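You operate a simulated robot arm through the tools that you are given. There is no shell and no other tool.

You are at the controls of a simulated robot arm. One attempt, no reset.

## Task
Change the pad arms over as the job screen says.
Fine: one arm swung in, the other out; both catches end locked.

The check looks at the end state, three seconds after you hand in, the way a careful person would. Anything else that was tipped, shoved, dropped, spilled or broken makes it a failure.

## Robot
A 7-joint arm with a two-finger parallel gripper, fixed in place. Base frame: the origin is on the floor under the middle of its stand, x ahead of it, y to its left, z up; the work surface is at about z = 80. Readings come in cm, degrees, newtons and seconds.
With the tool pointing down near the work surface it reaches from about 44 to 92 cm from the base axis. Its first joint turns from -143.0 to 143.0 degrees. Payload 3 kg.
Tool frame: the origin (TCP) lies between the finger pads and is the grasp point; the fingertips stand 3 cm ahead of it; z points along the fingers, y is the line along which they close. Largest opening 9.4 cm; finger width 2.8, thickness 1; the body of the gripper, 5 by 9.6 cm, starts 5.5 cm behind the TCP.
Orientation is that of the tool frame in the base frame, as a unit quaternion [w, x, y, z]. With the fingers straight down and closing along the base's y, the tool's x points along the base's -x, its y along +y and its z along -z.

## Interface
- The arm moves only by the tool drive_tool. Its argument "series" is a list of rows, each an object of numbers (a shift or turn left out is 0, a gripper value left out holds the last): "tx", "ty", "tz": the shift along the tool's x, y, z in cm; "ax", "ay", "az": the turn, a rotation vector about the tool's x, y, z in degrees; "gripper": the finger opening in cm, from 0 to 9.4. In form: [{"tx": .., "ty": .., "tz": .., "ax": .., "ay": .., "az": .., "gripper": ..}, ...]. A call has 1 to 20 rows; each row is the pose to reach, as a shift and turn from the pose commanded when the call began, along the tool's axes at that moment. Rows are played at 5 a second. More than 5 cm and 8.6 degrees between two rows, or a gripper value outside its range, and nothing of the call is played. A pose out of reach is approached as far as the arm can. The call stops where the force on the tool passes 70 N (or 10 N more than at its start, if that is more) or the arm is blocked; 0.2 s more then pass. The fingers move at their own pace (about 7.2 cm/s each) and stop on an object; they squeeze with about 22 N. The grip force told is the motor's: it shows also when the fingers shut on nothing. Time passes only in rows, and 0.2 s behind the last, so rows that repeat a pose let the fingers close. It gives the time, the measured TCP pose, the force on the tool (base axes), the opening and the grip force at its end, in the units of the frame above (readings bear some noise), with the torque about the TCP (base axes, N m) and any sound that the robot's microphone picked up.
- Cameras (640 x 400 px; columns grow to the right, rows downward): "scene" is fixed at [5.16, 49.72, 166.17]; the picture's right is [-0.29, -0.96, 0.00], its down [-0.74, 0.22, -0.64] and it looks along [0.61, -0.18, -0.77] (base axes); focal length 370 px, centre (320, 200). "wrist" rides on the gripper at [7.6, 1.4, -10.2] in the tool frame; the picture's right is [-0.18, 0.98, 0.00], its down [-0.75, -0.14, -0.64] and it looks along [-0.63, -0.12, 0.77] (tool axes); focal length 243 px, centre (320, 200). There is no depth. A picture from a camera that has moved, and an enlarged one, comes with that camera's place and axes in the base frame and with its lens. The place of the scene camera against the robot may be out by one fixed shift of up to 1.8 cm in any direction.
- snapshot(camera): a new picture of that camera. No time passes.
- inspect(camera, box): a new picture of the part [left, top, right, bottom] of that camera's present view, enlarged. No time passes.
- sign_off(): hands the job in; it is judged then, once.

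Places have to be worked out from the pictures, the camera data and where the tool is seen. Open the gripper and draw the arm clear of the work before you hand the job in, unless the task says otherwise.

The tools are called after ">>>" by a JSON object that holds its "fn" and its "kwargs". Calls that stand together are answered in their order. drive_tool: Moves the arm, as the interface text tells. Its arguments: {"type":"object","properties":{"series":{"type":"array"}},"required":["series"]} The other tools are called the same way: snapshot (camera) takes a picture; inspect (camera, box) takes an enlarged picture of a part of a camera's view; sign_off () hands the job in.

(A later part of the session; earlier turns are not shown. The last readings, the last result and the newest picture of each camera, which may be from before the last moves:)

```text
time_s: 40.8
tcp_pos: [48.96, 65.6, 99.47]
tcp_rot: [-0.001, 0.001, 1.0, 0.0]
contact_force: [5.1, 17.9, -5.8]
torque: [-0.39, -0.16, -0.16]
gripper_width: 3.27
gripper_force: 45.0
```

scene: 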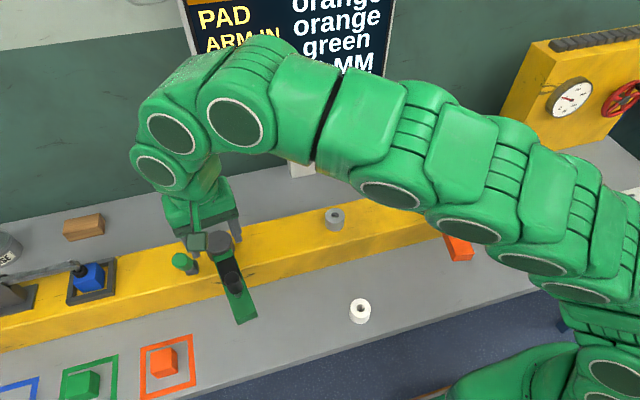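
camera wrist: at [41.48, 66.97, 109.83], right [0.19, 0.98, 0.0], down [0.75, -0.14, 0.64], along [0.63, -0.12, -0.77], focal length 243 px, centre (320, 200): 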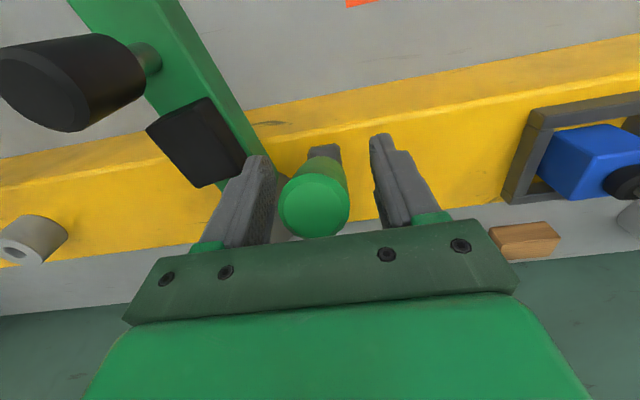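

Gripped (3.27 cm). Now following the arc back down from 65° to 30° to close the catch.

>>> {"fn": "drive_tool", "kwargs": {"series": [{"tx": 0.666, "tz": 0.346}, {"tx": 1.299, "tz": 0.749}, {"tx": 1.894, "tz": 1.206}, {"tx": 2.447, "tz": 1.713}, {"tx": 2.954, "tz": 2.266}, {"tx": 3.411, "tz": 2.861}, {"tx": 3.814, "tz": 3.494}, {"tx": 3.814, "tz": 3.494}]}}

>>> {"fn": "snapshot", "kwargs": {"camera": "wrist"}}

```text
time_s: 42.6
tcp_pos: [45.16, 65.54, 96.18]
tcp_rot: [-0.001, 0.001, 1.0, 0.0]
contact_force: [-2.8, 33.1, 7.0]
torque: [-0.42, -0.45, 0.14]
gripper_width: 3.38
gripper_force: 16.2
```

```text
taken
camera wrist: at [37.64, 66.85, 106.5], right [0.19, 0.98, 0.0], down [0.75, -0.14, 0.64], along [0.63, -0.12, -0.77], focal length 243 px, centre (320, 200)
```

wrist: 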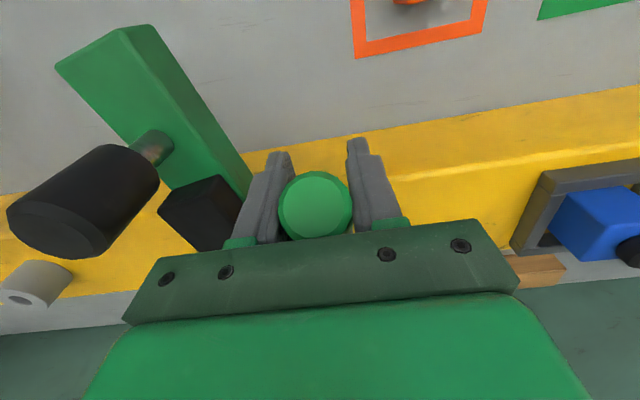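

The handle end now sits closer to the palm than expected — the lever may lag at about 40° while the tool is at 30°. Zooming to verify before going on.

>>> {"fn": "inspect", "kwargs": {"camera": "wrist", "box": [220, 120, 420, 245]}}

>>> {"fn": "inspect", "kwargs": {"camera": "scene", "box": [110, 200, 290, 330]}}

```text
3.20 times, centred on (320, 182) of wrist
camera zoom: at [37.64, 66.85, 106.5], right [0.19, 0.98, 0.0], down [0.75, -0.14, 0.64], along [0.63, -0.12, -0.77], focal length 776 px, centre (320, 256)
```

zoom: 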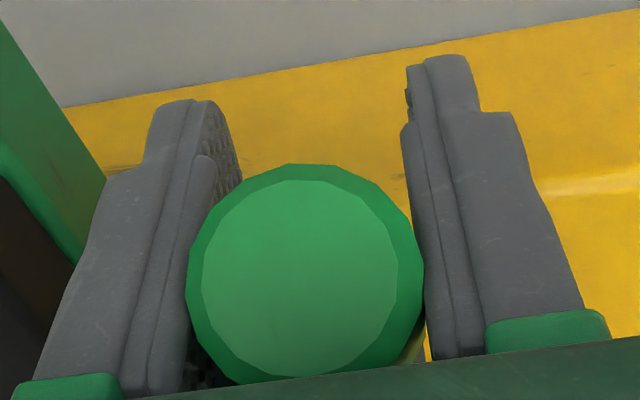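

```text
3.08 times, centred on (200, 265) of scene
camera zoom: at [5.16, 49.72, 166.17], right [-0.29, -0.96, 0.0], down [-0.74, 0.22, -0.64], along [0.61, -0.18, -0.77], focal length 1138 px, centre (689, 0)
```

zoom: 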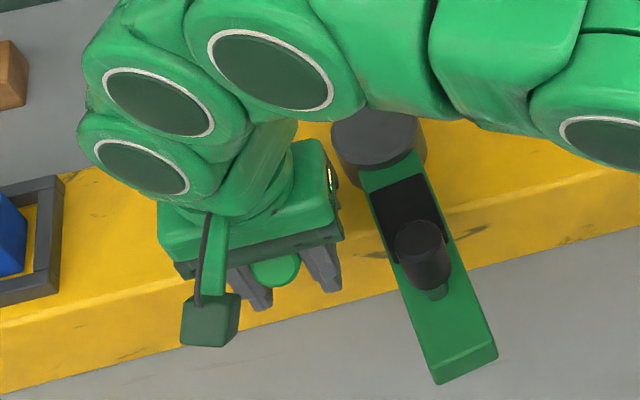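

The lever is at ≈40° and slipping in the grip. I'll release, rise, close the fingers, and push the handle straight down from above instead.

>>> {"fn": "drive_tool", "kwargs": {"series": [{"gripper": 5}, {"gripper": 6}, {"tz": -3}, {"tz": -6}, {"tz": -9}, {"tz": -11, "tx": 0.4}, {"tz": -11, "tx": 0.4, "gripper": 0}, {"tz": -11, "tx": 0.4}, {"tz": -11, "tx": 0.4}]}}

>>> {"fn": "snapshot", "kwargs": {"camera": "wrist"}}

```text
time_s: 44.6
tcp_pos: [44.88, 65.37, 107.03]
tcp_rot: [0.0, 0.001, 1.0, -0.001]
contact_force: [-0.9, 0.2, -0.3]
torque: [0.0, 0.0, -0.02]
gripper_width: 0.0
gripper_force: 22.0
```

```text
taken
camera wrist: at [37.33, 66.77, 117.39], right [0.19, 0.98, 0.0], down [0.75, -0.14, 0.64], along [0.63, -0.12, -0.77], focal length 243 px, centre (320, 200)
```

wrist: 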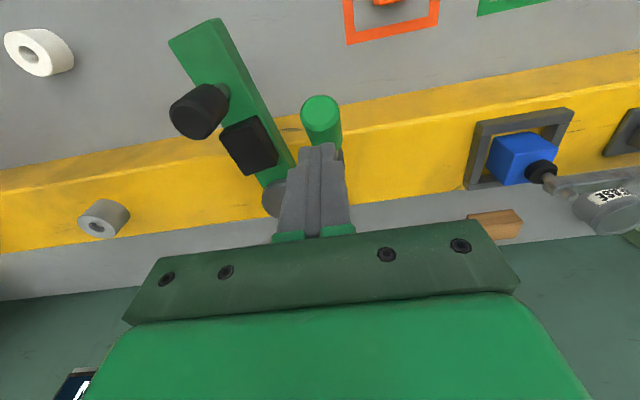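

Lever at ≈38°, end at ≈(44.1, 65.4, 98.4). Pushing down on it with closed fingers at x≈44.5.

>>> {"fn": "drive_tool", "kwargs": {"series": [{"tx": 0.3, "tz": 1.5}, {"tx": 0.3, "tz": 3}, {"tx": 0.3, "tz": 4}, {"tx": 0.3, "tz": 5}, {"tx": 0.3, "tz": 6}, {"tx": 0.3, "tz": 7}, {"tx": 0.3, "tz": 7}]}}

>>> {"fn": "snapshot", "kwargs": {"camera": "wrist"}}

```text
time_s: 46.2
tcp_pos: [44.41, 65.5, 100.11]
tcp_rot: [-0.001, 0.001, 1.0, -0.001]
contact_force: [0.3, 0.6, 0.3]
torque: [0.01, -0.02, 0.0]
gripper_width: 0.0
gripper_force: 21.9
```

```text
taken
camera wrist: at [36.96, 66.87, 110.4], right [0.19, 0.98, 0.0], down [0.75, -0.14, 0.64], along [0.63, -0.12, -0.77], focal length 243 px, centre (320, 200)
```

wrist: 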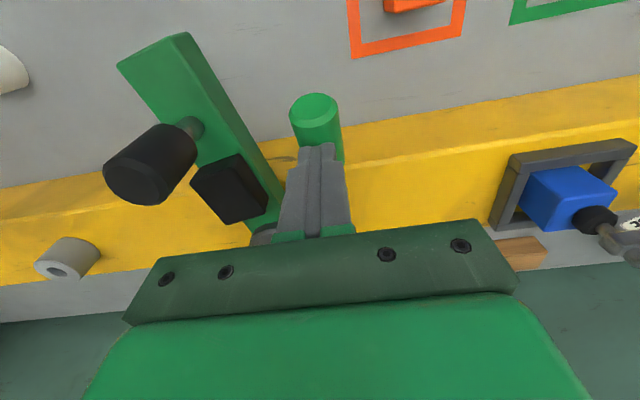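

The lever has come down to roughly 20° with little force. Continuing the push toward horizontal (TCP z≈96.3), watching the force.

>>> {"fn": "drive_tool", "kwargs": {"series": [{"tz": 0.7}, {"tz": 1.4}, {"tz": 2.1}, {"tz": 2.7}, {"tz": 3.2}, {"tz": 3.2}]}}

>>> {"fn": "snapshot", "kwargs": {"camera": "wrist"}}

```text
time_s: 47.6
tcp_pos: [44.6, 65.53, 96.98]
tcp_rot: [-0.001, 0.001, 1.0, 0.0]
contact_force: [0.2, 0.9, 0.5]
torque: [0.03, -0.01, 0.04]
gripper_width: 0.0
gripper_force: 21.5
```

```text
taken
camera wrist: at [36.97, 66.85, 107.26], right [0.19, 0.98, 0.0], down [0.75, -0.14, 0.64], along [0.63, -0.12, -0.77], focal length 243 px, centre (320, 200)
```

wrist: 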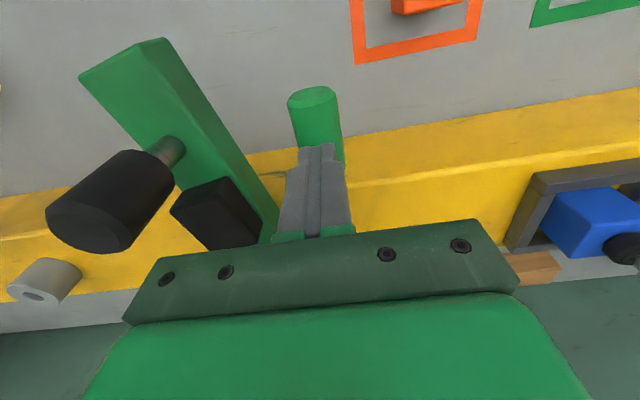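

Still no resistance; the lever looks nearly horizontal now. Pressing a little further to find where it bottoms out.

>>> {"fn": "drive_tool", "kwargs": {"series": [{"tz": 0.3}, {"tz": 0.6}, {"tz": 0.9}, {"tz": 1.1}, {"tz": 1.1}]}}

>>> {"fn": "snapshot", "kwargs": {"camera": "wrist"}}

```text
time_s: 48.2
tcp_pos: [44.6, 65.68, 97.02]
tcp_rot: [0.002, 0.001, 1.0, 0.005]
contact_force: [-0.8, -3.3, 15.0]
torque: [-0.07, 0.21, 0.05]
gripper_width: 0.0
gripper_force: 22.1
stopped in row 3: the force on the tool passed its limit at 79 N (the readings are from after the stop); the commanded pose is now the measured one
```

```text
taken
camera wrist: at [36.96, 66.91, 107.21], right [0.19, 0.98, 0.01], down [0.75, -0.15, 0.64], along [0.63, -0.11, -0.76], focal length 243 px, centre (320, 200)
```

wrist: 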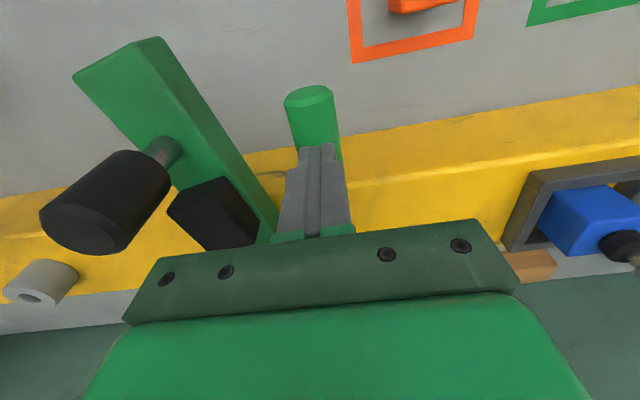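

It bottomed out hard (79 N) with fingertips at z≈94, handle top. I'll back off, and move the arm clear toward the orange side so I can compare the green lever with the original scene view.

>>> {"fn": "drive_tool", "kwargs": {"series": [{"tz": -3}, {"tz": -7}, {"tz": -11}, {"tz": -14}, {"tz": -14, "ty": -4}, {"tz": -14, "ty": -8}, {"tz": -14, "ty": -12.5}, {"tz": -15, "ty": -17}, {"tz": -16, "ty": -21.5}, {"tz": -17, "ty": -26}, {"tz": -18, "ty": -30.5}, {"tz": -19, "ty": -35, "tx": -1}, {"tz": -20, "ty": -39, "tx": -2, "gripper": 6}, {"tz": -20, "ty": -39, "tx": -2}]}}

>>> {"fn": "inspect", "kwargs": {"camera": "scene", "box": [170, 220, 250, 330]}}

>>> {"fn": "snapshot", "kwargs": {"camera": "scene"}}

>>> {"fn": "snapshot", "kwargs": {"camera": "wrist"}}

```text
time_s: 51.2
tcp_pos: [46.3, 26.47, 116.58]
tcp_rot: [0.001, 0.001, 1.0, 0.002]
contact_force: [0.2, 0.8, -0.6]
torque: [-0.02, 0.01, 0.02]
gripper_width: 6.0
gripper_force: 0.0
```

```text
3.64 times, centred on (210, 275) of scene
camera zoom: at [5.16, 49.72, 166.17], right [-0.29, -0.96, 0.0], down [-0.74, 0.22, -0.64], along [0.61, -0.18, -0.77], focal length 1345 px, centre (720, -73)
```

zoom: 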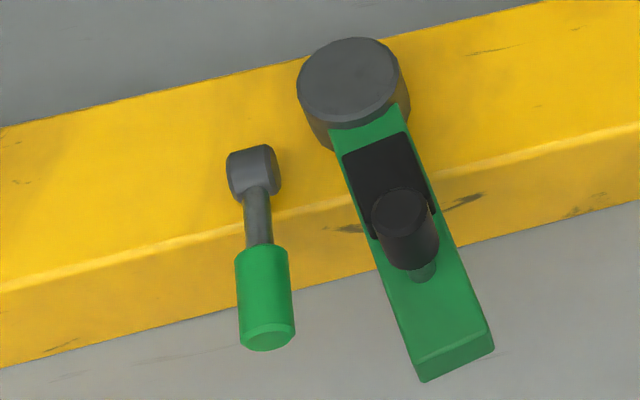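

```text
taken
```

scene: 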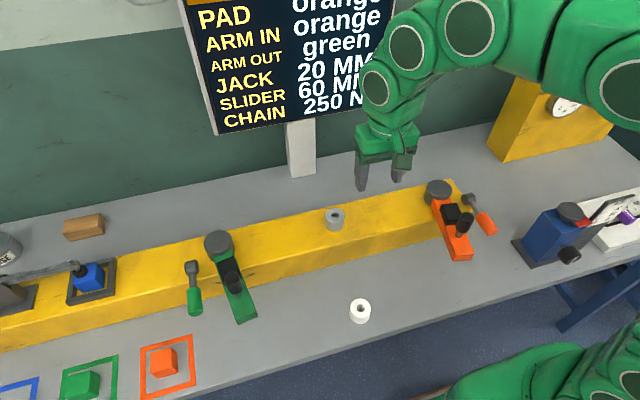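

```text
taken
camera wrist: at [38.69, 27.83, 126.81], right [0.19, 0.98, 0.0], down [0.75, -0.14, 0.64], along [0.63, -0.12, -0.77], focal length 243 px, centre (320, 200)
```

wrist: 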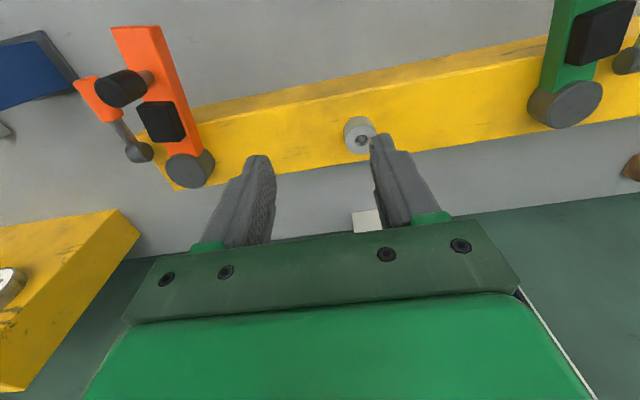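

The green lever now matches the original locked view exactly, with the green arm out. Next the orange side: pivot ≈(56, 2.9), knob ≈(42.1, 5.3), lever expected at y≈-3.5…-4.5. Moving above the orange lever for a close look.

>>> {"fn": "drive_tool", "kwargs": {"series": [{"ty": -4.5}, {"ty": -9}, {"ty": -13.5}, {"ty": -18}, {"ty": -22.5}, {"ty": -27, "tx": -0.5}, {"ty": -30, "tx": -0.7, "tz": 3}, {"ty": -30, "tx": -0.7, "tz": 6}, {"ty": -30, "tx": -0.7, "tz": 6}]}}

>>> {"fn": "snapshot", "kwargs": {"camera": "wrist"}}

>>> {"fn": "snapshot", "kwargs": {"camera": "scene"}}

```text
time_s: 53.2
tcp_pos: [46.98, -3.51, 110.5]
tcp_rot: [0.001, 0.0, 1.0, 0.001]
contact_force: [0.8, 0.2, -0.7]
torque: [0.0, 0.01, 0.0]
gripper_width: 6.0
gripper_force: 0.1
```

```text
taken
camera wrist: at [39.45, -2.18, 120.84], right [0.19, 0.98, 0.0], down [0.75, -0.15, 0.64], along [0.63, -0.12, -0.77], focal length 243 px, centre (320, 200)
```

wrist: 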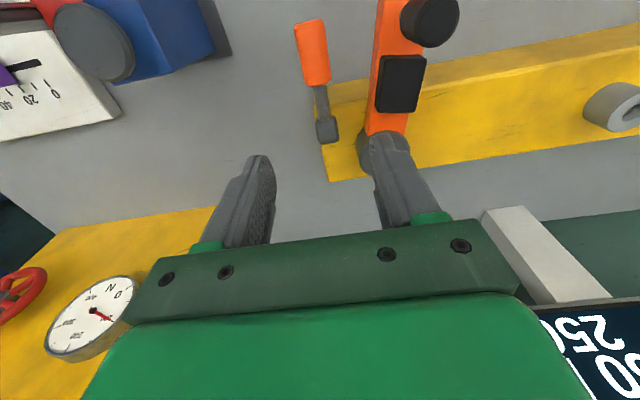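

```text
taken
```

scene: 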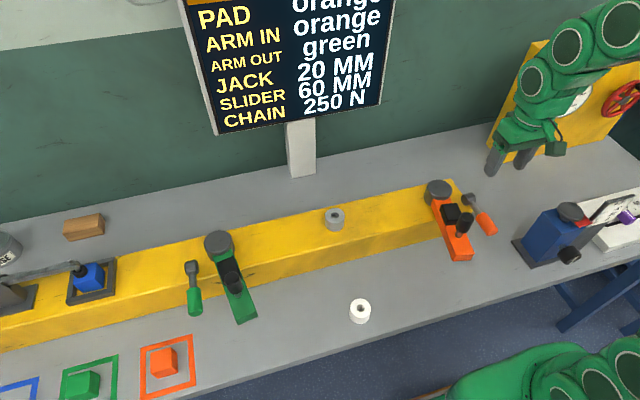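

The orange lever is horizontal too: hub (52.35, -3.7), handle x 41.5–46.5 at y≈-3.55, z≈91.8. Descending to straddle the handle at (45.2, -3.55).

>>> {"fn": "drive_tool", "kwargs": {"series": [{"tx": 0.9, "tz": 2, "gripper": 6}, {"tx": 1.8, "tz": 5}, {"tx": 1.8, "tz": 9}, {"tx": 1.8, "tz": 13}, {"tx": 1.8, "tz": 16}, {"tx": 1.8, "tz": 18.4}, {"tx": 1.8, "tz": 18.4}]}}

>>> {"fn": "snapshot", "kwargs": {"camera": "wrist"}}

```text
time_s: 54.8
tcp_pos: [45.45, -3.5, 92.07]
tcp_rot: [0.001, 0.001, 1.0, 0.002]
contact_force: [0.4, -0.5, 0.7]
torque: [0.01, -0.01, 0.0]
gripper_width: 5.99
gripper_force: 0.1
```

```text
taken
camera wrist: at [37.77, -2.11, 102.42], right [0.19, 0.98, 0.0], down [0.75, -0.15, 0.64], along [0.63, -0.12, -0.76], focal length 243 px, centre (320, 200)
```

wrist: 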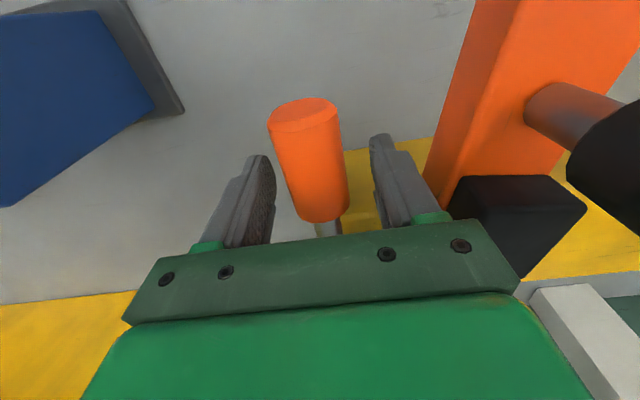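

The handle is between the fingers. Closing on it.

>>> {"fn": "drive_tool", "kwargs": {"series": [{"gripper": 4}, {"gripper": 2.5}, {"gripper": 1.5}, {"gripper": 1.5}]}}

```text
time_s: 55.8
tcp_pos: [45.41, -3.44, 92.2]
tcp_rot: [0.002, 0.001, 1.0, 0.002]
contact_force: [2.0, -9.4, -2.6]
torque: [-0.04, 0.09, 0.26]
gripper_width: 3.3
gripper_force: 45.0
```

Good grip (3.3 cm, low side force). Lifting the orange lever along its arc (radius ≈7.1 cm) to about 35°.

>>> {"fn": "drive_tool", "kwargs": {"series": [{"tx": -0.027, "tz": -0.619}, {"tx": -0.108, "tz": -1.233}, {"tx": -0.242, "tz": -1.838}, {"tx": -0.428, "tz": -2.428}, {"tx": -0.665, "tz": -3.001}, {"tx": -0.951, "tz": -3.55}, {"tx": -1.284, "tz": -4.072}, {"tx": -1.284, "tz": -4.072}]}}

>>> {"fn": "snapshot", "kwargs": {"camera": "wrist"}}

```text
time_s: 57.6
tcp_pos: [46.68, -3.42, 96.49]
tcp_rot: [0.004, 0.001, 1.0, 0.002]
contact_force: [-6.0, -15.3, 8.9]
torque: [-0.05, -0.38, 0.16]
gripper_width: 3.28
gripper_force: 45.1
```

```text
taken
camera wrist: at [39.07, -2.13, 106.6], right [0.19, 0.98, 0.0], down [0.75, -0.14, 0.65], along [0.64, -0.12, -0.76], focal length 243 px, centre (320, 200)
```

wrist: 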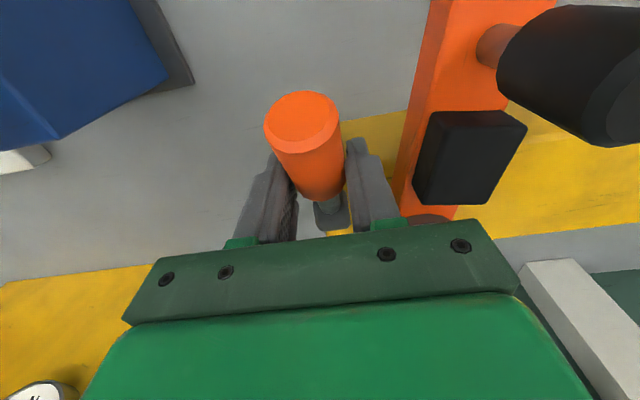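

Lever rising well. Continuing from 35° to about 64°.

>>> {"fn": "drive_tool", "kwargs": {"series": [{"tx": -0.377, "tz": -0.492}, {"tx": -0.796, "tz": -0.948}, {"tx": -1.252, "tz": -1.367}, {"tx": -1.744, "tz": -1.744}, {"tx": -2.266, "tz": -2.077}, {"tx": -2.703, "tz": -2.309}, {"tx": -2.703, "tz": -2.309}]}}

>>> {"fn": "snapshot", "kwargs": {"camera": "wrist"}}

```text
time_s: 59.2
tcp_pos: [49.17, -3.5, 98.49]
tcp_rot: [0.001, 0.001, 1.0, 0.002]
contact_force: [-19.9, -2.4, -0.3]
torque: [-0.11, 1.13, 0.02]
gripper_width: 2.83
gripper_force: 45.3
```

```text
taken
camera wrist: at [41.59, -2.14, 108.81], right [0.19, 0.98, 0.0], down [0.75, -0.15, 0.64], along [0.63, -0.12, -0.77], focal length 243 px, centre (320, 200)
```

wrist: 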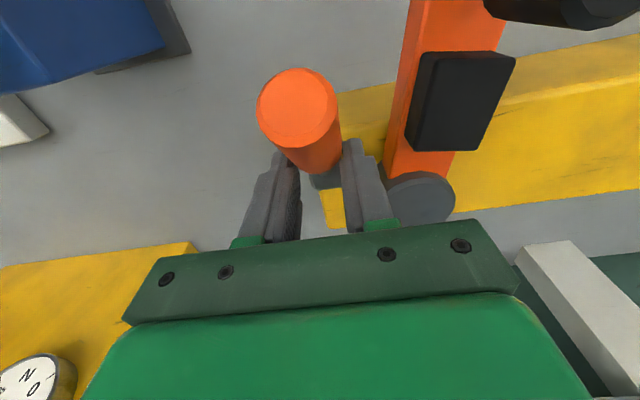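

The lever lags in the grip (≈46° by the picture). I'll open, re-seat the fingers on the handle at its present angle ≈(46.8, -3.5, 97.6), then continue while rotating the tool with it.

>>> {"fn": "drive_tool", "kwargs": {"series": [{"gripper": 5}, {"gripper": 6}, {"tx": 1.2, "tz": 0.5}, {"tx": 2.3, "tz": 1}, {"tx": 2.3, "tz": 1}]}}

>>> {"fn": "snapshot", "kwargs": {"camera": "wrist"}}

```text
time_s: 60.4
tcp_pos: [46.9, -3.54, 97.53]
tcp_rot: [0.002, 0.001, 1.0, 0.002]
contact_force: [-0.4, 0.7, -0.5]
torque: [0.02, -0.04, -0.02]
gripper_width: 6.01
gripper_force: 0.1
```

```text
taken
camera wrist: at [39.29, -2.16, 107.82], right [0.19, 0.98, 0.0], down [0.75, -0.15, 0.64], along [0.63, -0.12, -0.76], focal length 243 px, centre (320, 200)
```

wrist: 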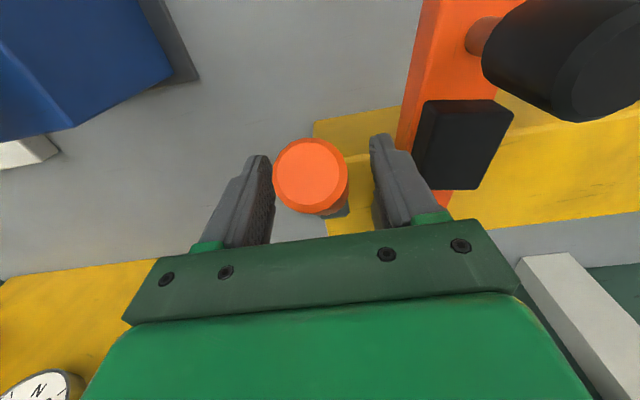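

The handle is centred, lever at ≈43°. Gripping it again.

>>> {"fn": "drive_tool", "kwargs": {"series": [{"gripper": 4}, {"gripper": 2.5}, {"gripper": 1.5}, {"gripper": 1.5}]}}

```text
time_s: 61.4
tcp_pos: [46.72, -3.61, 97.58]
tcp_rot: [0.002, 0.001, 1.0, 0.002]
contact_force: [1.5, 8.8, 0.5]
torque: [-0.15, -0.17, -0.14]
gripper_width: 3.29
gripper_force: 44.9
```

Full grip at 3.29 cm. Continuing the lever from 43° to about 67° with the tool turning along.

>>> {"fn": "drive_tool", "kwargs": {"series": [{"tx": -0.24, "tz": -0.25, "ay": 2.5}, {"tx": -0.492, "tz": -0.483, "ay": 5}, {"tx": -0.755, "tz": -0.71, "ay": 7.5}, {"tx": -1.024, "tz": -0.921, "ay": 10}, {"tx": -1.592, "tz": -1.312, "ay": 15}, {"tx": -2.191, "tz": -1.651, "ay": 20}, {"tx": -2.691, "tz": -1.884, "ay": 24}, {"tx": -2.691, "tz": -1.884, "ay": 24}]}}

>>> {"fn": "snapshot", "kwargs": {"camera": "wrist"}}

>>> {"fn": "snapshot", "kwargs": {"camera": "scene"}}

```text
time_s: 63.2
tcp_pos: [49.66, -3.43, 99.38]
tcp_rot: [-0.207, 0.001, 0.978, 0.002]
contact_force: [-6.4, -1.4, -31.2]
torque: [-0.1, -0.68, 0.13]
gripper_width: 3.25
gripper_force: 45.2
```

```text
taken
camera wrist: at [46.91, -2.15, 111.82], right [0.17, 0.98, -0.07], down [0.95, -0.14, 0.28], along [0.27, -0.12, -0.96], focal length 243 px, centre (320, 200)
```

wrist: 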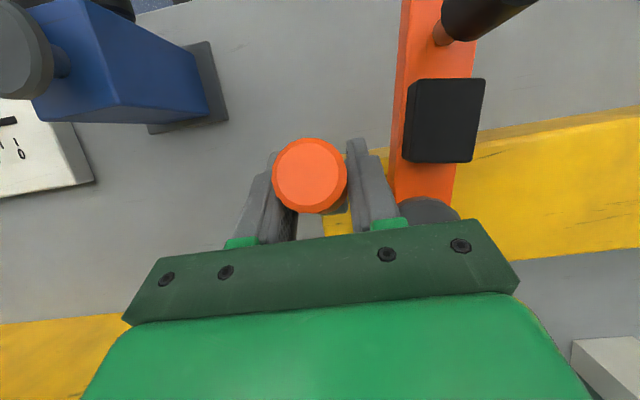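

```text
taken
```

scene: 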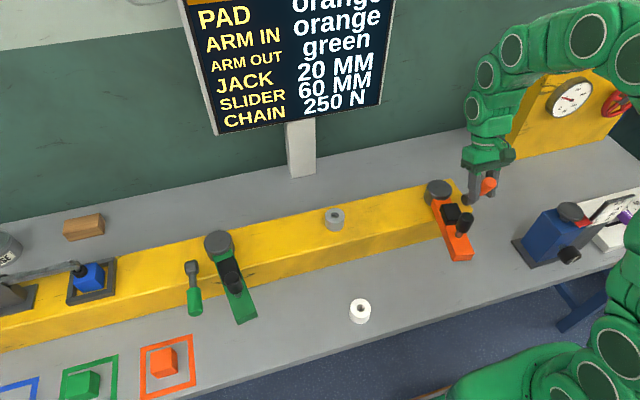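

The orange lever followed up to ≈67° (like the green one). Releasing, backing out along the tool axis and straightening up.

>>> {"fn": "drive_tool", "kwargs": {"series": [{"gripper": 5}, {"gripper": 6}, {"tz": -3}, {"tz": -6}, {"tz": -9, "ay": -8}, {"tz": -12, "ay": -16}, {"tz": -13, "ay": -24}, {"tz": -13, "ay": -24}]}}

>>> {"fn": "snapshot", "kwargs": {"camera": "wrist"}}

>>> {"fn": "inspect", "kwargs": {"camera": "scene", "box": [380, 160, 520, 280]}}

```text
time_s: 65.0
tcp_pos: [54.74, -3.61, 111.35]
tcp_rot: [0.001, 0.001, 1.0, 0.002]
contact_force: [0.0, -1.1, -0.1]
torque: [-0.01, 0.02, -0.02]
gripper_width: 6.0
gripper_force: 0.1
```

```text
taken
camera wrist: at [47.19, -2.19, 121.65], right [0.19, 0.98, 0.0], down [0.75, -0.15, 0.64], along [0.63, -0.12, -0.77], focal length 243 px, centre (320, 200)
```

wrist: 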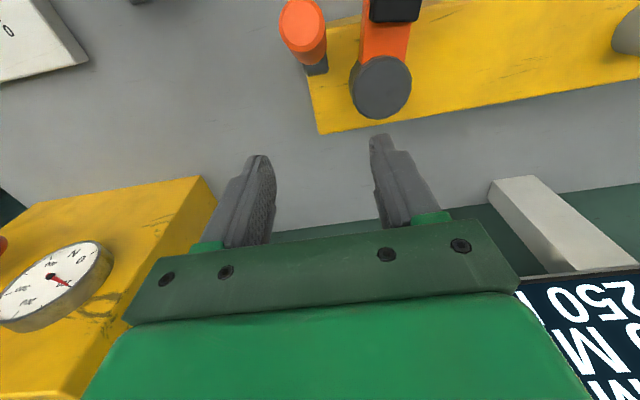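

```text
3.33 times, centred on (450, 220) of scene
camera zoom: at [5.16, 49.72, 166.17], right [-0.29, -0.96, 0.0], down [-0.74, 0.22, -0.64], along [0.61, -0.18, -0.77], focal length 1233 px, centre (-113, 133)
```

zoom: 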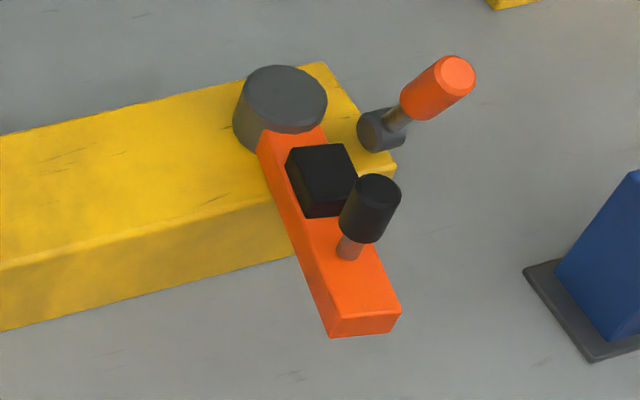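

The orange lever stays up at ≈68°. Now moving above the orange knob at ≈(42.2, 5.4), turning the tool 10° to line up with the arm.

>>> {"fn": "drive_tool", "kwargs": {"series": [{"tx": 2.5, "ty": 2, "az": 2}, {"tx": 5, "ty": 4, "az": 4}, {"tx": 7.5, "ty": 6, "az": 6}, {"tx": 10, "ty": 8, "az": 8}, {"tx": 12.5, "ty": 9, "az": 10}, {"tx": 12.5, "ty": 9, "az": 10}]}}

>>> {"fn": "snapshot", "kwargs": {"camera": "wrist"}}

>>> {"fn": "snapshot", "kwargs": {"camera": "scene"}}

```text
time_s: 66.4
tcp_pos: [42.46, 5.7, 111.3]
tcp_rot: [0.001, 0.088, 0.996, 0.002]
contact_force: [0.3, 0.5, -0.2]
torque: [0.02, -0.02, -0.02]
gripper_width: 5.99
gripper_force: 0.1
```

```text
taken
camera wrist: at [35.24, 8.26, 121.58], right [0.35, 0.94, 0.0], down [0.72, -0.27, 0.64], along [0.6, -0.22, -0.77], focal length 243 px, centre (320, 200)
```

wrist: 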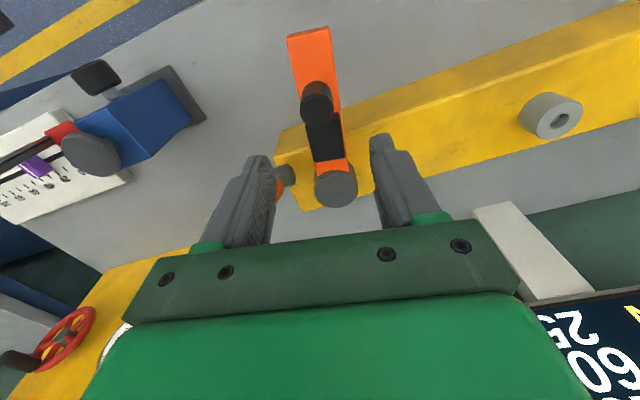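

```text
taken
```

scene: 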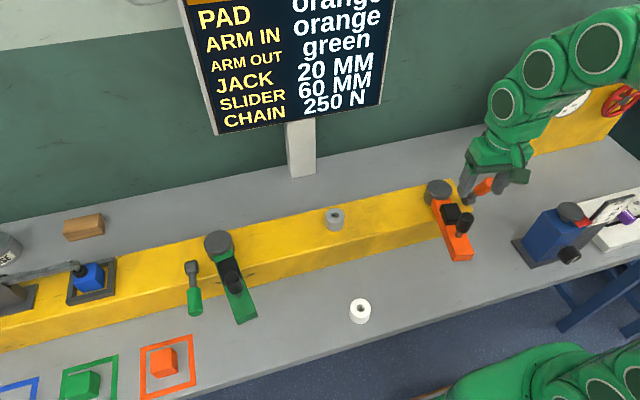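

Knob centre ≈(41.9, 5.45). Descending over it to z≈97.6, checking reach on the way.

>>> {"fn": "drive_tool", "kwargs": {"series": [{"tx": 0.4, "ty": -0.32, "tz": 3}, {"tx": 0.4, "ty": -0.32, "tz": 6}, {"tx": 0.4, "ty": -0.32, "tz": 9}, {"tx": 0.4, "ty": -0.32, "tz": 9}]}}

>>> {"fn": "snapshot", "kwargs": {"camera": "wrist"}}

```text
time_s: 67.4
tcp_pos: [42.15, 5.4, 102.31]
tcp_rot: [0.001, 0.088, 0.996, 0.001]
contact_force: [-0.5, -0.8, 0.8]
torque: [-0.01, 0.0, 0.04]
gripper_width: 6.0
gripper_force: 0.0
```

```text
taken
camera wrist: at [34.94, 8.06, 112.61], right [0.35, 0.94, 0.0], down [0.71, -0.27, 0.64], along [0.6, -0.22, -0.77], focal length 243 px, centre (320, 200)
```

wrist: 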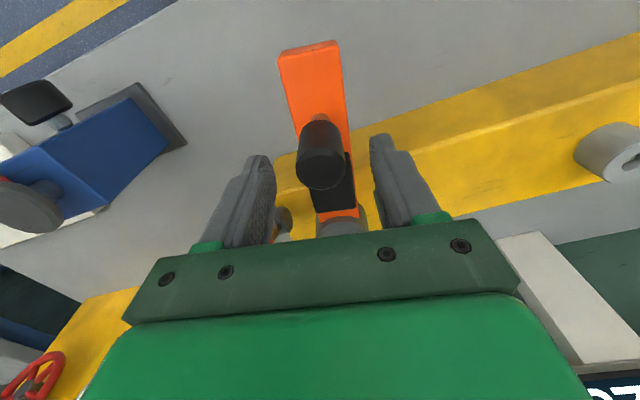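

Knob is centred and pose is reachable. Going down the last 4.7 cm and closing.

>>> {"fn": "drive_tool", "kwargs": {"series": [{"tz": 1.5}, {"tz": 3}, {"tz": 4.2}, {"tz": 4.7}, {"tz": 4.7, "gripper": 4}, {"tz": 4.7, "gripper": 2.5}, {"tz": 4.7, "gripper": 2.0}, {"tz": 4.7, "gripper": 2.0}]}}

>>> {"fn": "snapshot", "kwargs": {"camera": "wrist"}}

```text
time_s: 69.2
tcp_pos: [42.0, 5.4, 97.64]
tcp_rot: [0.001, 0.087, 0.996, 0.002]
contact_force: [2.2, 18.1, -0.9]
torque: [-0.5, 0.16, 0.06]
gripper_width: 3.02
gripper_force: 9.1
```

```text
taken
camera wrist: at [34.81, 8.04, 107.9], right [0.35, 0.94, 0.01], down [0.71, -0.27, 0.64], along [0.6, -0.22, -0.77], focal length 243 px, centre (320, 200)
```

wrist: 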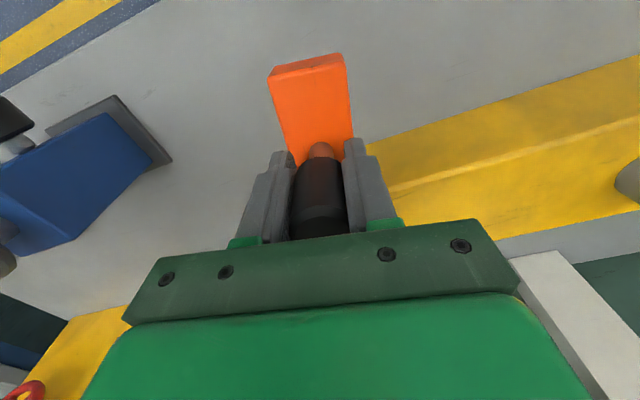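

Gripped the knob. Small trial swing of 6° inward (toward +y) about pivot (55.9, 2.95).

>>> {"fn": "drive_tool", "kwargs": {"series": [{"ty": 0.49, "tx": -0.01, "az": 2}, {"ty": 0.98, "tx": -0.034, "az": 4}, {"ty": 1.46, "tx": -0.077, "az": 6}, {"ty": 1.46, "tx": -0.077, "az": 6}]}}

```text
time_s: 70.2
tcp_pos: [42.37, 6.84, 97.71]
tcp_rot: [0.001, 0.141, 0.99, 0.002]
contact_force: [2.6, -2.6, -15.0]
torque: [-1.51, 0.25, -0.02]
gripper_width: 2.85
gripper_force: 45.0
```

It moves freely, so the catch is open. Continuing 36° more.

>>> {"fn": "drive_tool", "kwargs": {"series": [{"ty": 0.98, "tx": -0.034, "az": 4}, {"ty": 1.962, "tx": -0.137, "az": 8}, {"ty": 2.932, "tx": -0.308, "az": 12}, {"ty": 3.886, "tx": -0.546, "az": 16}, {"ty": 4.822, "tx": -0.85, "az": 20}, {"ty": 5.735, "tx": -1.219, "az": 24}, {"ty": 6.62, "tx": -1.65, "az": 28}, {"ty": 7.472, "tx": -2.143, "az": 32}, {"ty": 8.288, "tx": -2.693, "az": 36}, {"ty": 8.288, "tx": -2.693, "az": 36}]}}

>>> {"fn": "snapshot", "kwargs": {"camera": "scene"}}

```text
time_s: 72.4
tcp_pos: [47.35, 13.96, 97.7]
tcp_rot: [0.002, 0.439, 0.898, 0.002]
contact_force: [-5.3, 15.5, -14.3]
torque: [-1.04, 1.5, 0.37]
gripper_width: 2.83
gripper_force: 45.4
```

```text
taken
```

scene: 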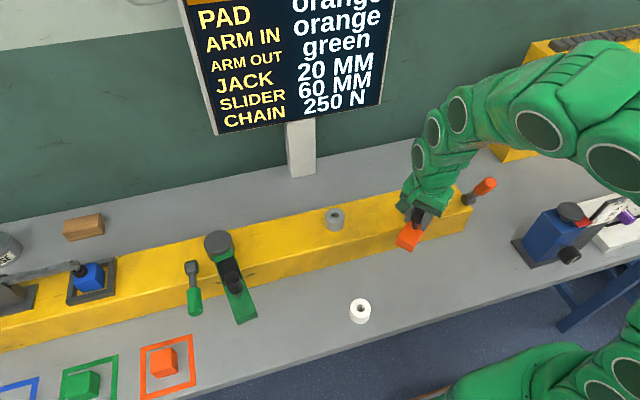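

At ≈38° from in. Easing slightly (outward 0.1, down 0.1) and continuing 32° more.

>>> {"fn": "drive_tool", "kwargs": {"series": [{"tx": 0.1, "tz": 0.1}, {"tz": 0.1, "ty": 0.98, "tx": 0.066, "az": 4}, {"tz": 0.1, "ty": 1.962, "tx": -0.037, "az": 8}, {"tz": 0.1, "ty": 2.932, "tx": -0.208, "az": 12}, {"tz": 0.1, "ty": 3.886, "tx": -0.446, "az": 16}, {"tz": 0.1, "ty": 4.822, "tx": -0.75, "az": 20}, {"tz": 0.1, "ty": 5.735, "tx": -1.119, "az": 24}, {"tz": 0.1, "ty": 6.62, "tx": -1.55, "az": 28}, {"tz": 0.1, "ty": 7.472, "tx": -2.043, "az": 32}, {"tz": 0.1, "ty": 7.472, "tx": -2.043, "az": 32}]}}

>>> {"fn": "snapshot", "kwargs": {"camera": "scene"}}

>>> {"fn": "snapshot", "kwargs": {"camera": "wrist"}}

```text
time_s: 74.6
tcp_pos: [54.25, 16.91, 97.6]
tcp_rot: [-0.001, 0.67, 0.742, 0.001]
contact_force: [0.4, 11.7, 5.9]
torque: [-0.01, 1.01, 0.26]
gripper_width: 2.87
gripper_force: 44.9
```

```text
taken
```

scene: 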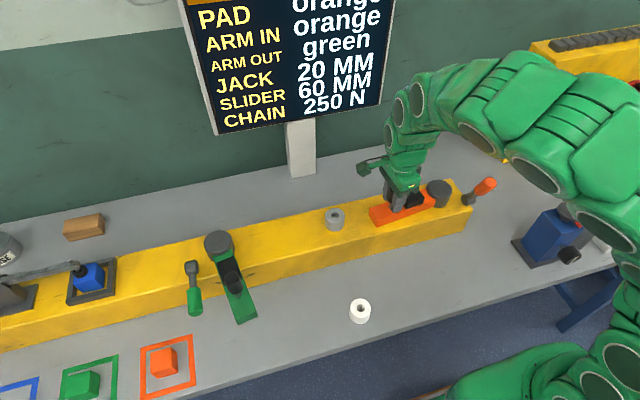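

```text
taken
camera wrist: at [55.02, 24.6, 107.91], right [1.0, -0.08, 0.0], down [-0.07, -0.77, 0.64], along [-0.05, -0.64, -0.77], focal length 243 px, centre (320, 200)
```

wrist: 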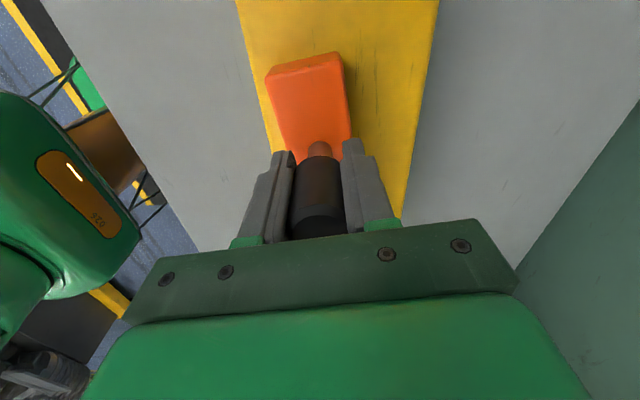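

About 6° left. Continuing in 2° steps until the in-stop is felt.

>>> {"fn": "drive_tool", "kwargs": {"series": [{"ty": 0.488, "tx": -0.009, "az": 2}, {"ty": 0.977, "tx": -0.034, "az": 4}, {"ty": 1.22, "tx": -0.054, "az": 5}, {"ty": 1.463, "tx": -0.077, "az": 6}, {"ty": 1.463, "tx": -0.077, "az": 6}]}}

```text
time_s: 75.8
tcp_pos: [55.88, 17.06, 97.66]
tcp_rot: [0.0, 0.708, 0.706, 0.002]
contact_force: [0.8, 19.9, -8.6]
torque: [-0.91, 1.48, 0.27]
gripper_width: 2.86
gripper_force: 45.2
```

At ≈0° with no stop felt yet. Creeping on in small 0.12 cm steps.

>>> {"fn": "drive_tool", "kwargs": {"series": [{"ty": 0.12, "az": 0.5}, {"ty": 0.25, "az": 1}, {"ty": 0.37, "az": 1.5}, {"ty": 0.5, "az": 2}, {"ty": 0.5, "az": 2}]}}

```text
time_s: 76.8
tcp_pos: [55.94, 17.08, 97.63]
tcp_rot: [-0.003, 0.719, 0.695, -0.001]
contact_force: [-20.2, 0.8, 3.2]
torque: [-0.2, -1.35, 0.5]
gripper_width: 2.86
gripper_force: 45.2
stopped in row 4: the force on the tool passed its limit at 76 N (the readings are from after the stop); the commanded pose is now the measured one
```

Hit the in-stop at x≈55.94 (arm parallel to the beam). Releasing the knob and rising.

>>> {"fn": "drive_tool", "kwargs": {"series": [{"gripper": 4.5}, {"gripper": 6}, {"gripper": 6}, {"tz": -2}, {"tz": -5}, {"tz": -9}, {"tz": -12}, {"tz": -12}]}}

>>> {"fn": "snapshot", "kwargs": {"camera": "wrist"}}

>>> {"fn": "snapshot", "kwargs": {"camera": "scene"}}

```text
time_s: 78.6
tcp_pos: [56.04, 16.82, 109.61]
tcp_rot: [-0.002, 0.718, 0.696, 0.0]
contact_force: [0.1, 0.0, -0.3]
torque: [0.0, 0.0, 0.02]
gripper_width: 6.0
gripper_force: 0.1
```

```text
taken
camera wrist: at [57.79, 24.28, 119.85], right [0.98, -0.22, 0.0], down [-0.16, -0.75, 0.64], along [-0.14, -0.62, -0.77], focal length 243 px, centre (320, 200)
```

wrist: 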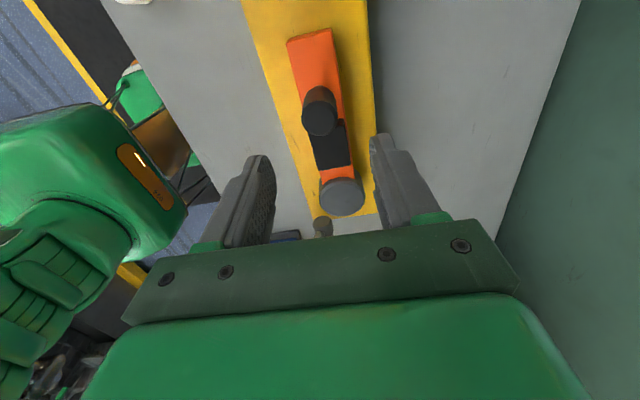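

```text
taken
```

scene: 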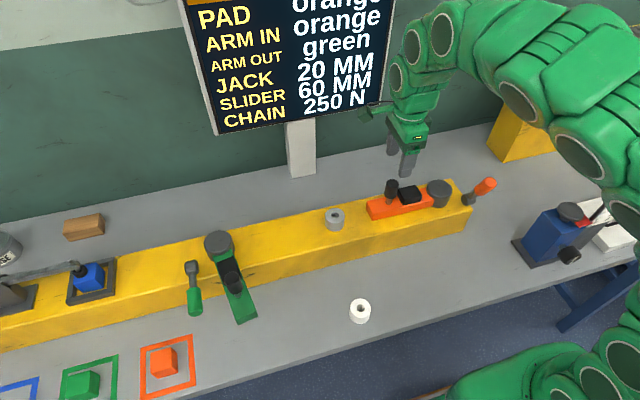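

Orange is in, parallel to the beam. Now I'll square the tool and go behind the raised orange lever (TCP ≈(53.5, -3.5, 109)) with the fingers closed, to push it over and down.

>>> {"fn": "drive_tool", "kwargs": {"series": [{"az": -8, "tx": -1.8, "tz": -1}, {"az": -16, "tx": -3.6, "tz": -1, "gripper": 0}, {"az": -24, "tx": -5.4, "tz": -1}, {"az": -32, "tx": -7.2, "tz": -1}, {"az": -40, "tx": -9, "tz": -1}, {"az": -48, "tx": -10.8, "tz": -1}, {"az": -56, "tx": -12.6, "ty": -0.3, "tz": -1}, {"az": -64, "tx": -14.4, "ty": -0.6, "tz": -1}, {"az": -72, "tx": -16.2, "ty": -0.9, "tz": -1}, {"az": -80, "tx": -18, "ty": -1.3, "tz": -1}, {"az": -88, "tx": -19.6, "ty": -1.6, "tz": -1}, {"az": -92, "tx": -20.4, "ty": -1.8, "tz": -1}, {"az": -92, "tx": -20.4, "ty": -1.8, "tz": -1}]}}

>>> {"fn": "snapshot", "kwargs": {"camera": "wrist"}}

>>> {"fn": "inspect", "kwargs": {"camera": "scene", "box": [380, 120, 560, 280]}}

```text
time_s: 81.4
tcp_pos: [53.62, -3.33, 110.57]
tcp_rot: [-0.002, -0.002, 1.0, 0.002]
contact_force: [0.7, -0.8, 0.1]
torque: [0.0, 0.01, 0.0]
gripper_width: 0.0
gripper_force: 21.4
```

```text
taken
camera wrist: at [46.14, -2.06, 120.75], right [0.18, 0.98, 0.0], down [0.76, -0.14, 0.64], along [0.63, -0.11, -0.77], focal length 243 px, centre (320, 200)
```

wrist: 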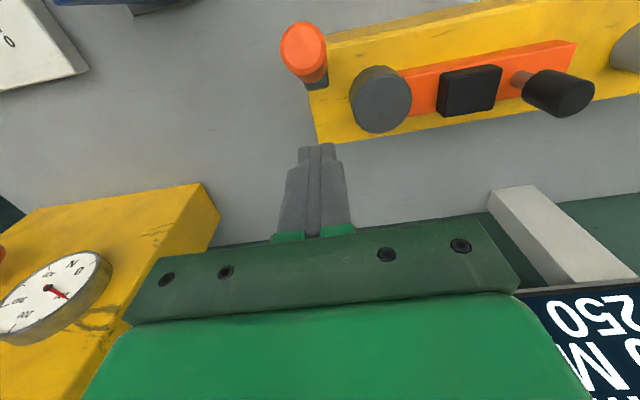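

```text
2.50 times, centred on (470, 200) of scene
camera zoom: at [5.16, 49.72, 166.17], right [-0.29, -0.96, 0.0], down [-0.74, 0.22, -0.64], along [0.61, -0.18, -0.77], focal length 925 px, centre (-55, 200)
```

zoom: 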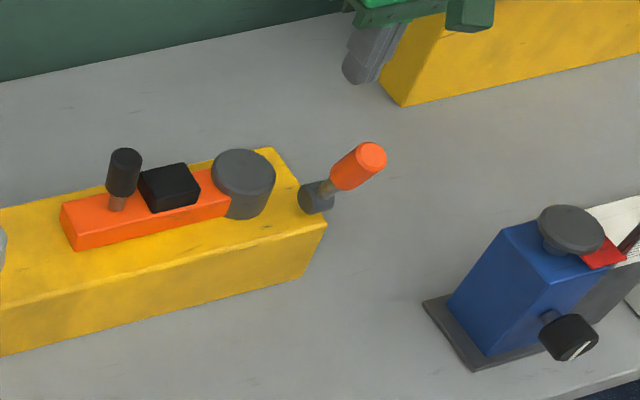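

Lever end at ≈(48.4, -3.5, 102). Lowering behind it to TCP z≈102.5.

>>> {"fn": "drive_tool", "kwargs": {"series": [{"ty": -0.2, "tz": 3}, {"ty": -0.2, "tz": 5.5}, {"ty": -0.2, "tz": 8}, {"ty": -0.2, "tz": 8}]}}

```text
time_s: 82.4
tcp_pos: [53.69, -3.41, 102.49]
tcp_rot: [-0.003, -0.001, 1.0, 0.003]
contact_force: [-0.6, -0.6, 0.0]
torque: [0.01, -0.01, 0.0]
gripper_width: 0.0
gripper_force: 22.3
```

Free at (53.6, -3.45, 102.5). Now pushing toward me (-x) against the back of the handle.

>>> {"fn": "drive_tool", "kwargs": {"series": [{"tx": 1}, {"tx": 2}, {"tx": 3}, {"tx": 4}, {"tx": 5}, {"tx": 6}, {"tx": 6.8}, {"tx": 6.8}]}}

>>> {"fn": "snapshot", "kwargs": {"camera": "wrist"}}

```text
time_s: 84.2
tcp_pos: [46.9, -3.58, 102.5]
tcp_rot: [-0.002, -0.002, 1.0, 0.003]
contact_force: [-0.3, 0.4, -1.0]
torque: [-0.01, 0.01, 0.0]
gripper_width: 0.02
gripper_force: 21.5
```

```text
taken
camera wrist: at [39.33, -2.26, 112.78], right [0.18, 0.98, 0.0], down [0.76, -0.14, 0.64], along [0.63, -0.11, -0.77], focal length 243 px, centre (320, 200)
```

wrist: 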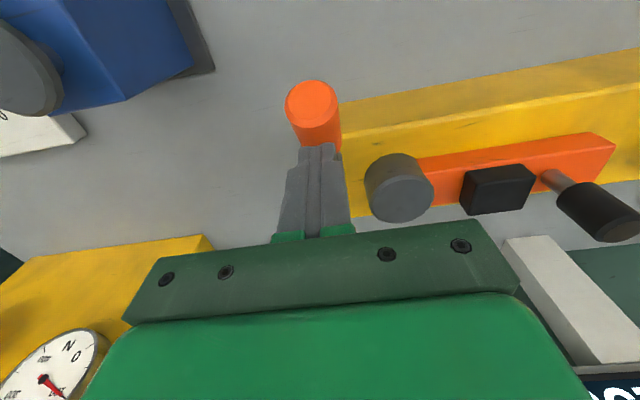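

The lever tipped to ≈40° freely. Now rising slightly, moving to x≈44.5 and pushing straight down.

>>> {"fn": "drive_tool", "kwargs": {"series": [{"tz": -2.5}, {"tz": -3, "tx": 1.2}, {"tz": -3, "tx": 2.4}, {"tz": -1, "tx": 2.4}, {"tz": 1, "tx": 2.4}, {"tz": 2.2, "tx": 2.4}, {"tz": 3.4, "tx": 2.4}, {"tz": 4.4, "tx": 2.4}, {"tz": 5.2, "tx": 2.4}, {"tz": 5.2, "tx": 2.4}]}}

>>> {"fn": "snapshot", "kwargs": {"camera": "wrist"}}

```text
time_s: 86.4
tcp_pos: [44.51, -3.54, 97.21]
tcp_rot: [-0.002, -0.002, 1.0, 0.003]
contact_force: [-0.4, 0.5, 0.3]
torque: [0.03, 0.02, 0.02]
gripper_width: 0.01
gripper_force: 21.7
```

```text
taken
camera wrist: at [36.94, -2.28, 107.56], right [0.18, 0.98, 0.0], down [0.76, -0.14, 0.64], along [0.63, -0.11, -0.77], focal length 243 px, centre (320, 200)
```

wrist: 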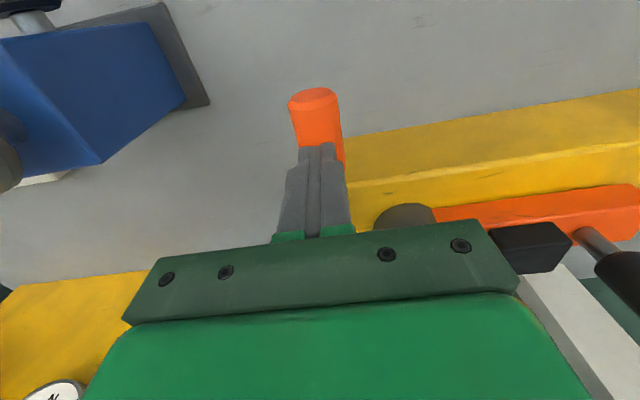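

Nearly down. Creeping lower to seat it against its stop.

>>> {"fn": "drive_tool", "kwargs": {"series": [{"tz": 0.15}, {"tz": 0.3}, {"tz": 0.45}, {"tz": 0.6}, {"tz": 0.75}, {"tz": 0.9}, {"tz": 0.9}]}}

>>> {"fn": "snapshot", "kwargs": {"camera": "wrist"}}

```text
time_s: 87.4
tcp_pos: [44.36, -3.47, 96.92]
tcp_rot: [0.0, -0.002, 1.0, 0.001]
contact_force: [-11.0, -0.1, 37.3]
torque: [0.01, -0.17, -0.23]
gripper_width: 0.0
gripper_force: 23.0
stopped in row 5: the force on the tool passed its limit at 81 N (the readings are from after the stop); the commanded pose is now the measured one
```

```text
taken
camera wrist: at [36.89, -2.2, 107.24], right [0.18, 0.98, 0.0], down [0.76, -0.14, 0.64], along [0.63, -0.11, -0.77], focal length 243 px, centre (320, 200)
```

wrist: 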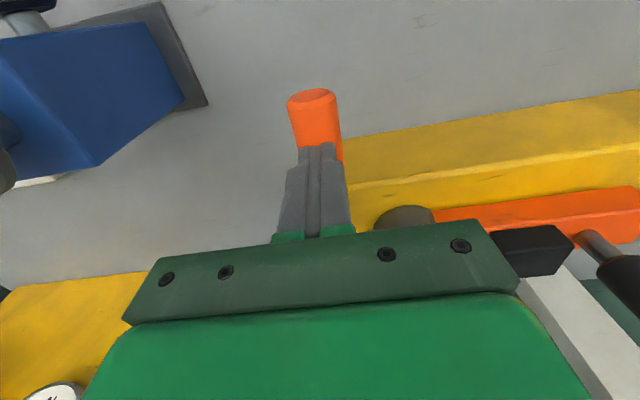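

Seated at the same height as the green one (TCP 96.9, 81 N peak). Backing off and moving clear upward to compare with the original view.

>>> {"fn": "drive_tool", "kwargs": {"series": [{"tz": -3}, {"tz": -7}, {"tz": -11}, {"tz": -15, "tx": -1}, {"tz": -19, "tx": -4}, {"tz": -23, "tx": -6}, {"tz": -26, "tx": -8, "gripper": 6}, {"tz": -28, "tx": -8}, {"tz": -28, "tx": -8}]}}

>>> {"fn": "inspect", "kwargs": {"camera": "scene", "box": [380, 160, 520, 280]}}

>>> {"fn": "snapshot", "kwargs": {"camera": "scene"}}

>>> {"fn": "snapshot", "kwargs": {"camera": "wrist"}}

```text
time_s: 89.4
tcp_pos: [52.66, -3.77, 125.0]
tcp_rot: [-0.001, -0.002, 1.0, 0.001]
contact_force: [0.2, -0.2, -1.2]
torque: [-0.03, 0.01, -0.01]
gripper_width: 6.03
gripper_force: 0.1
```

```text
3.33 times, centred on (450, 220) of scene
camera zoom: at [5.16, 49.72, 166.17], right [-0.29, -0.96, 0.0], down [-0.74, 0.22, -0.64], along [0.61, -0.18, -0.77], focal length 1233 px, centre (-113, 133)
```

zoom: 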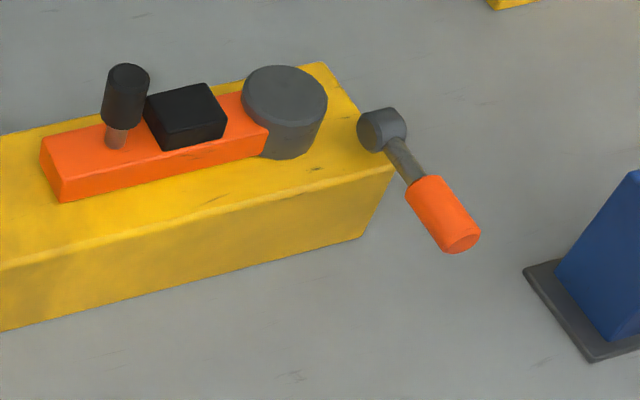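

```text
taken
```

scene: 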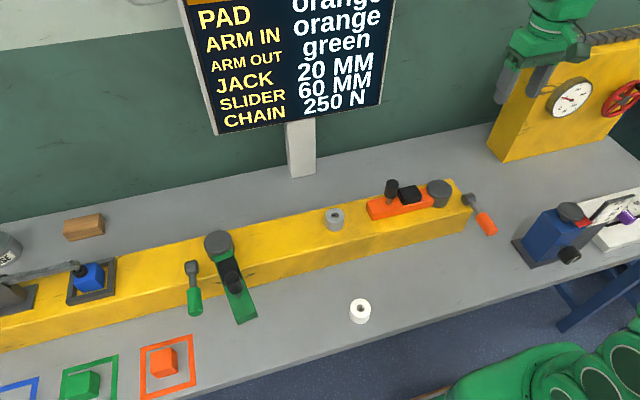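

```text
taken
camera wrist: at [45.14, -2.37, 135.22], right [0.18, 0.98, 0.0], down [0.76, -0.14, 0.64], along [0.63, -0.11, -0.77], focal length 243 px, centre (320, 200)
```

wrist: 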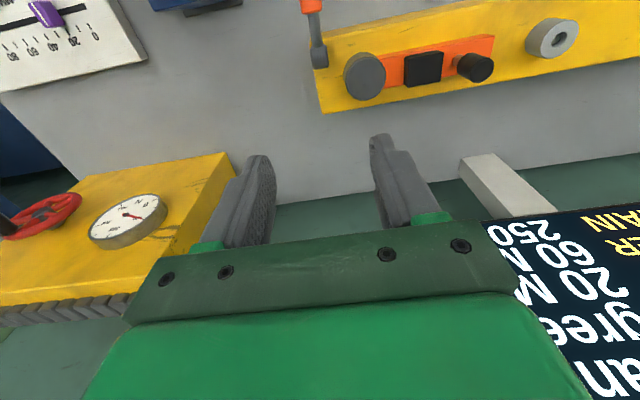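

Both levers now match their original locked positions. To be sure the catches really hold, I'll do a light nudge test: first on the orange knob from the far side, with closed fingers at about (60, 17).

>>> {"fn": "drive_tool", "kwargs": {"series": [{"tx": -1.5, "ty": 4.2, "tz": 2, "gripper": 0}, {"tx": -3, "ty": 8.4, "tz": 4}, {"tx": -4.5, "ty": 12.6, "tz": 7}, {"tx": -6, "ty": 16.8, "tz": 10}, {"tx": -7.5, "ty": 20.8, "tz": 13}, {"tx": -7.5, "ty": 20.8, "tz": 17}, {"tx": -7.5, "ty": 20.8, "tz": 17}]}}

>>> {"fn": "snapshot", "kwargs": {"camera": "wrist"}}

```text
refused: row 3 steps farther than a row can; nothing moved
```

```text
taken
camera wrist: at [45.14, -2.37, 135.22], right [0.18, 0.98, 0.0], down [0.76, -0.14, 0.64], along [0.63, -0.11, -0.77], focal length 243 px, centre (320, 200)
```

wrist: 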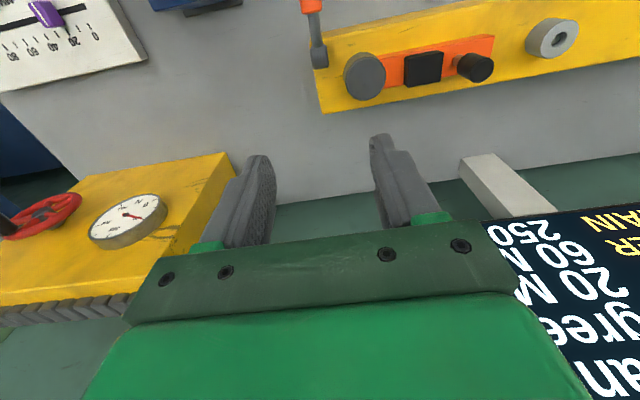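

A step was too long, nothing moved; repeating with shorter steps.

>>> {"fn": "drive_tool", "kwargs": {"series": [{"tx": -1.2, "ty": 3.5, "tz": 2, "gripper": 0}, {"tx": -2.4, "ty": 7, "tz": 4}, {"tx": -3.6, "ty": 10.5, "tz": 6}, {"tx": -4.8, "ty": 14, "tz": 8}, {"tx": -6, "ty": 17.5, "tz": 10}, {"tx": -7.5, "ty": 20.8, "tz": 12}, {"tx": -7.5, "ty": 20.8, "tz": 15}, {"tx": -7.5, "ty": 20.8, "tz": 17}, {"tx": -7.5, "ty": 20.8, "tz": 17}]}}

>>> {"fn": "snapshot", "kwargs": {"camera": "wrist"}}

```text
time_s: 91.4
tcp_pos: [59.92, 17.45, 108.06]
tcp_rot: [-0.001, -0.002, 1.0, 0.002]
contact_force: [0.7, -0.5, 0.1]
torque: [0.0, -0.02, 0.01]
gripper_width: 0.0
gripper_force: 22.1
```

```text
taken
camera wrist: at [52.43, 18.66, 118.26], right [0.18, 0.98, 0.0], down [0.76, -0.14, 0.64], along [0.63, -0.11, -0.77], focal length 243 px, centre (320, 200)
```

wrist: 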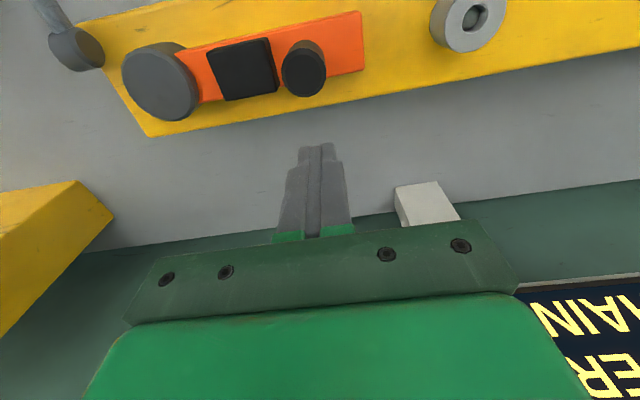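

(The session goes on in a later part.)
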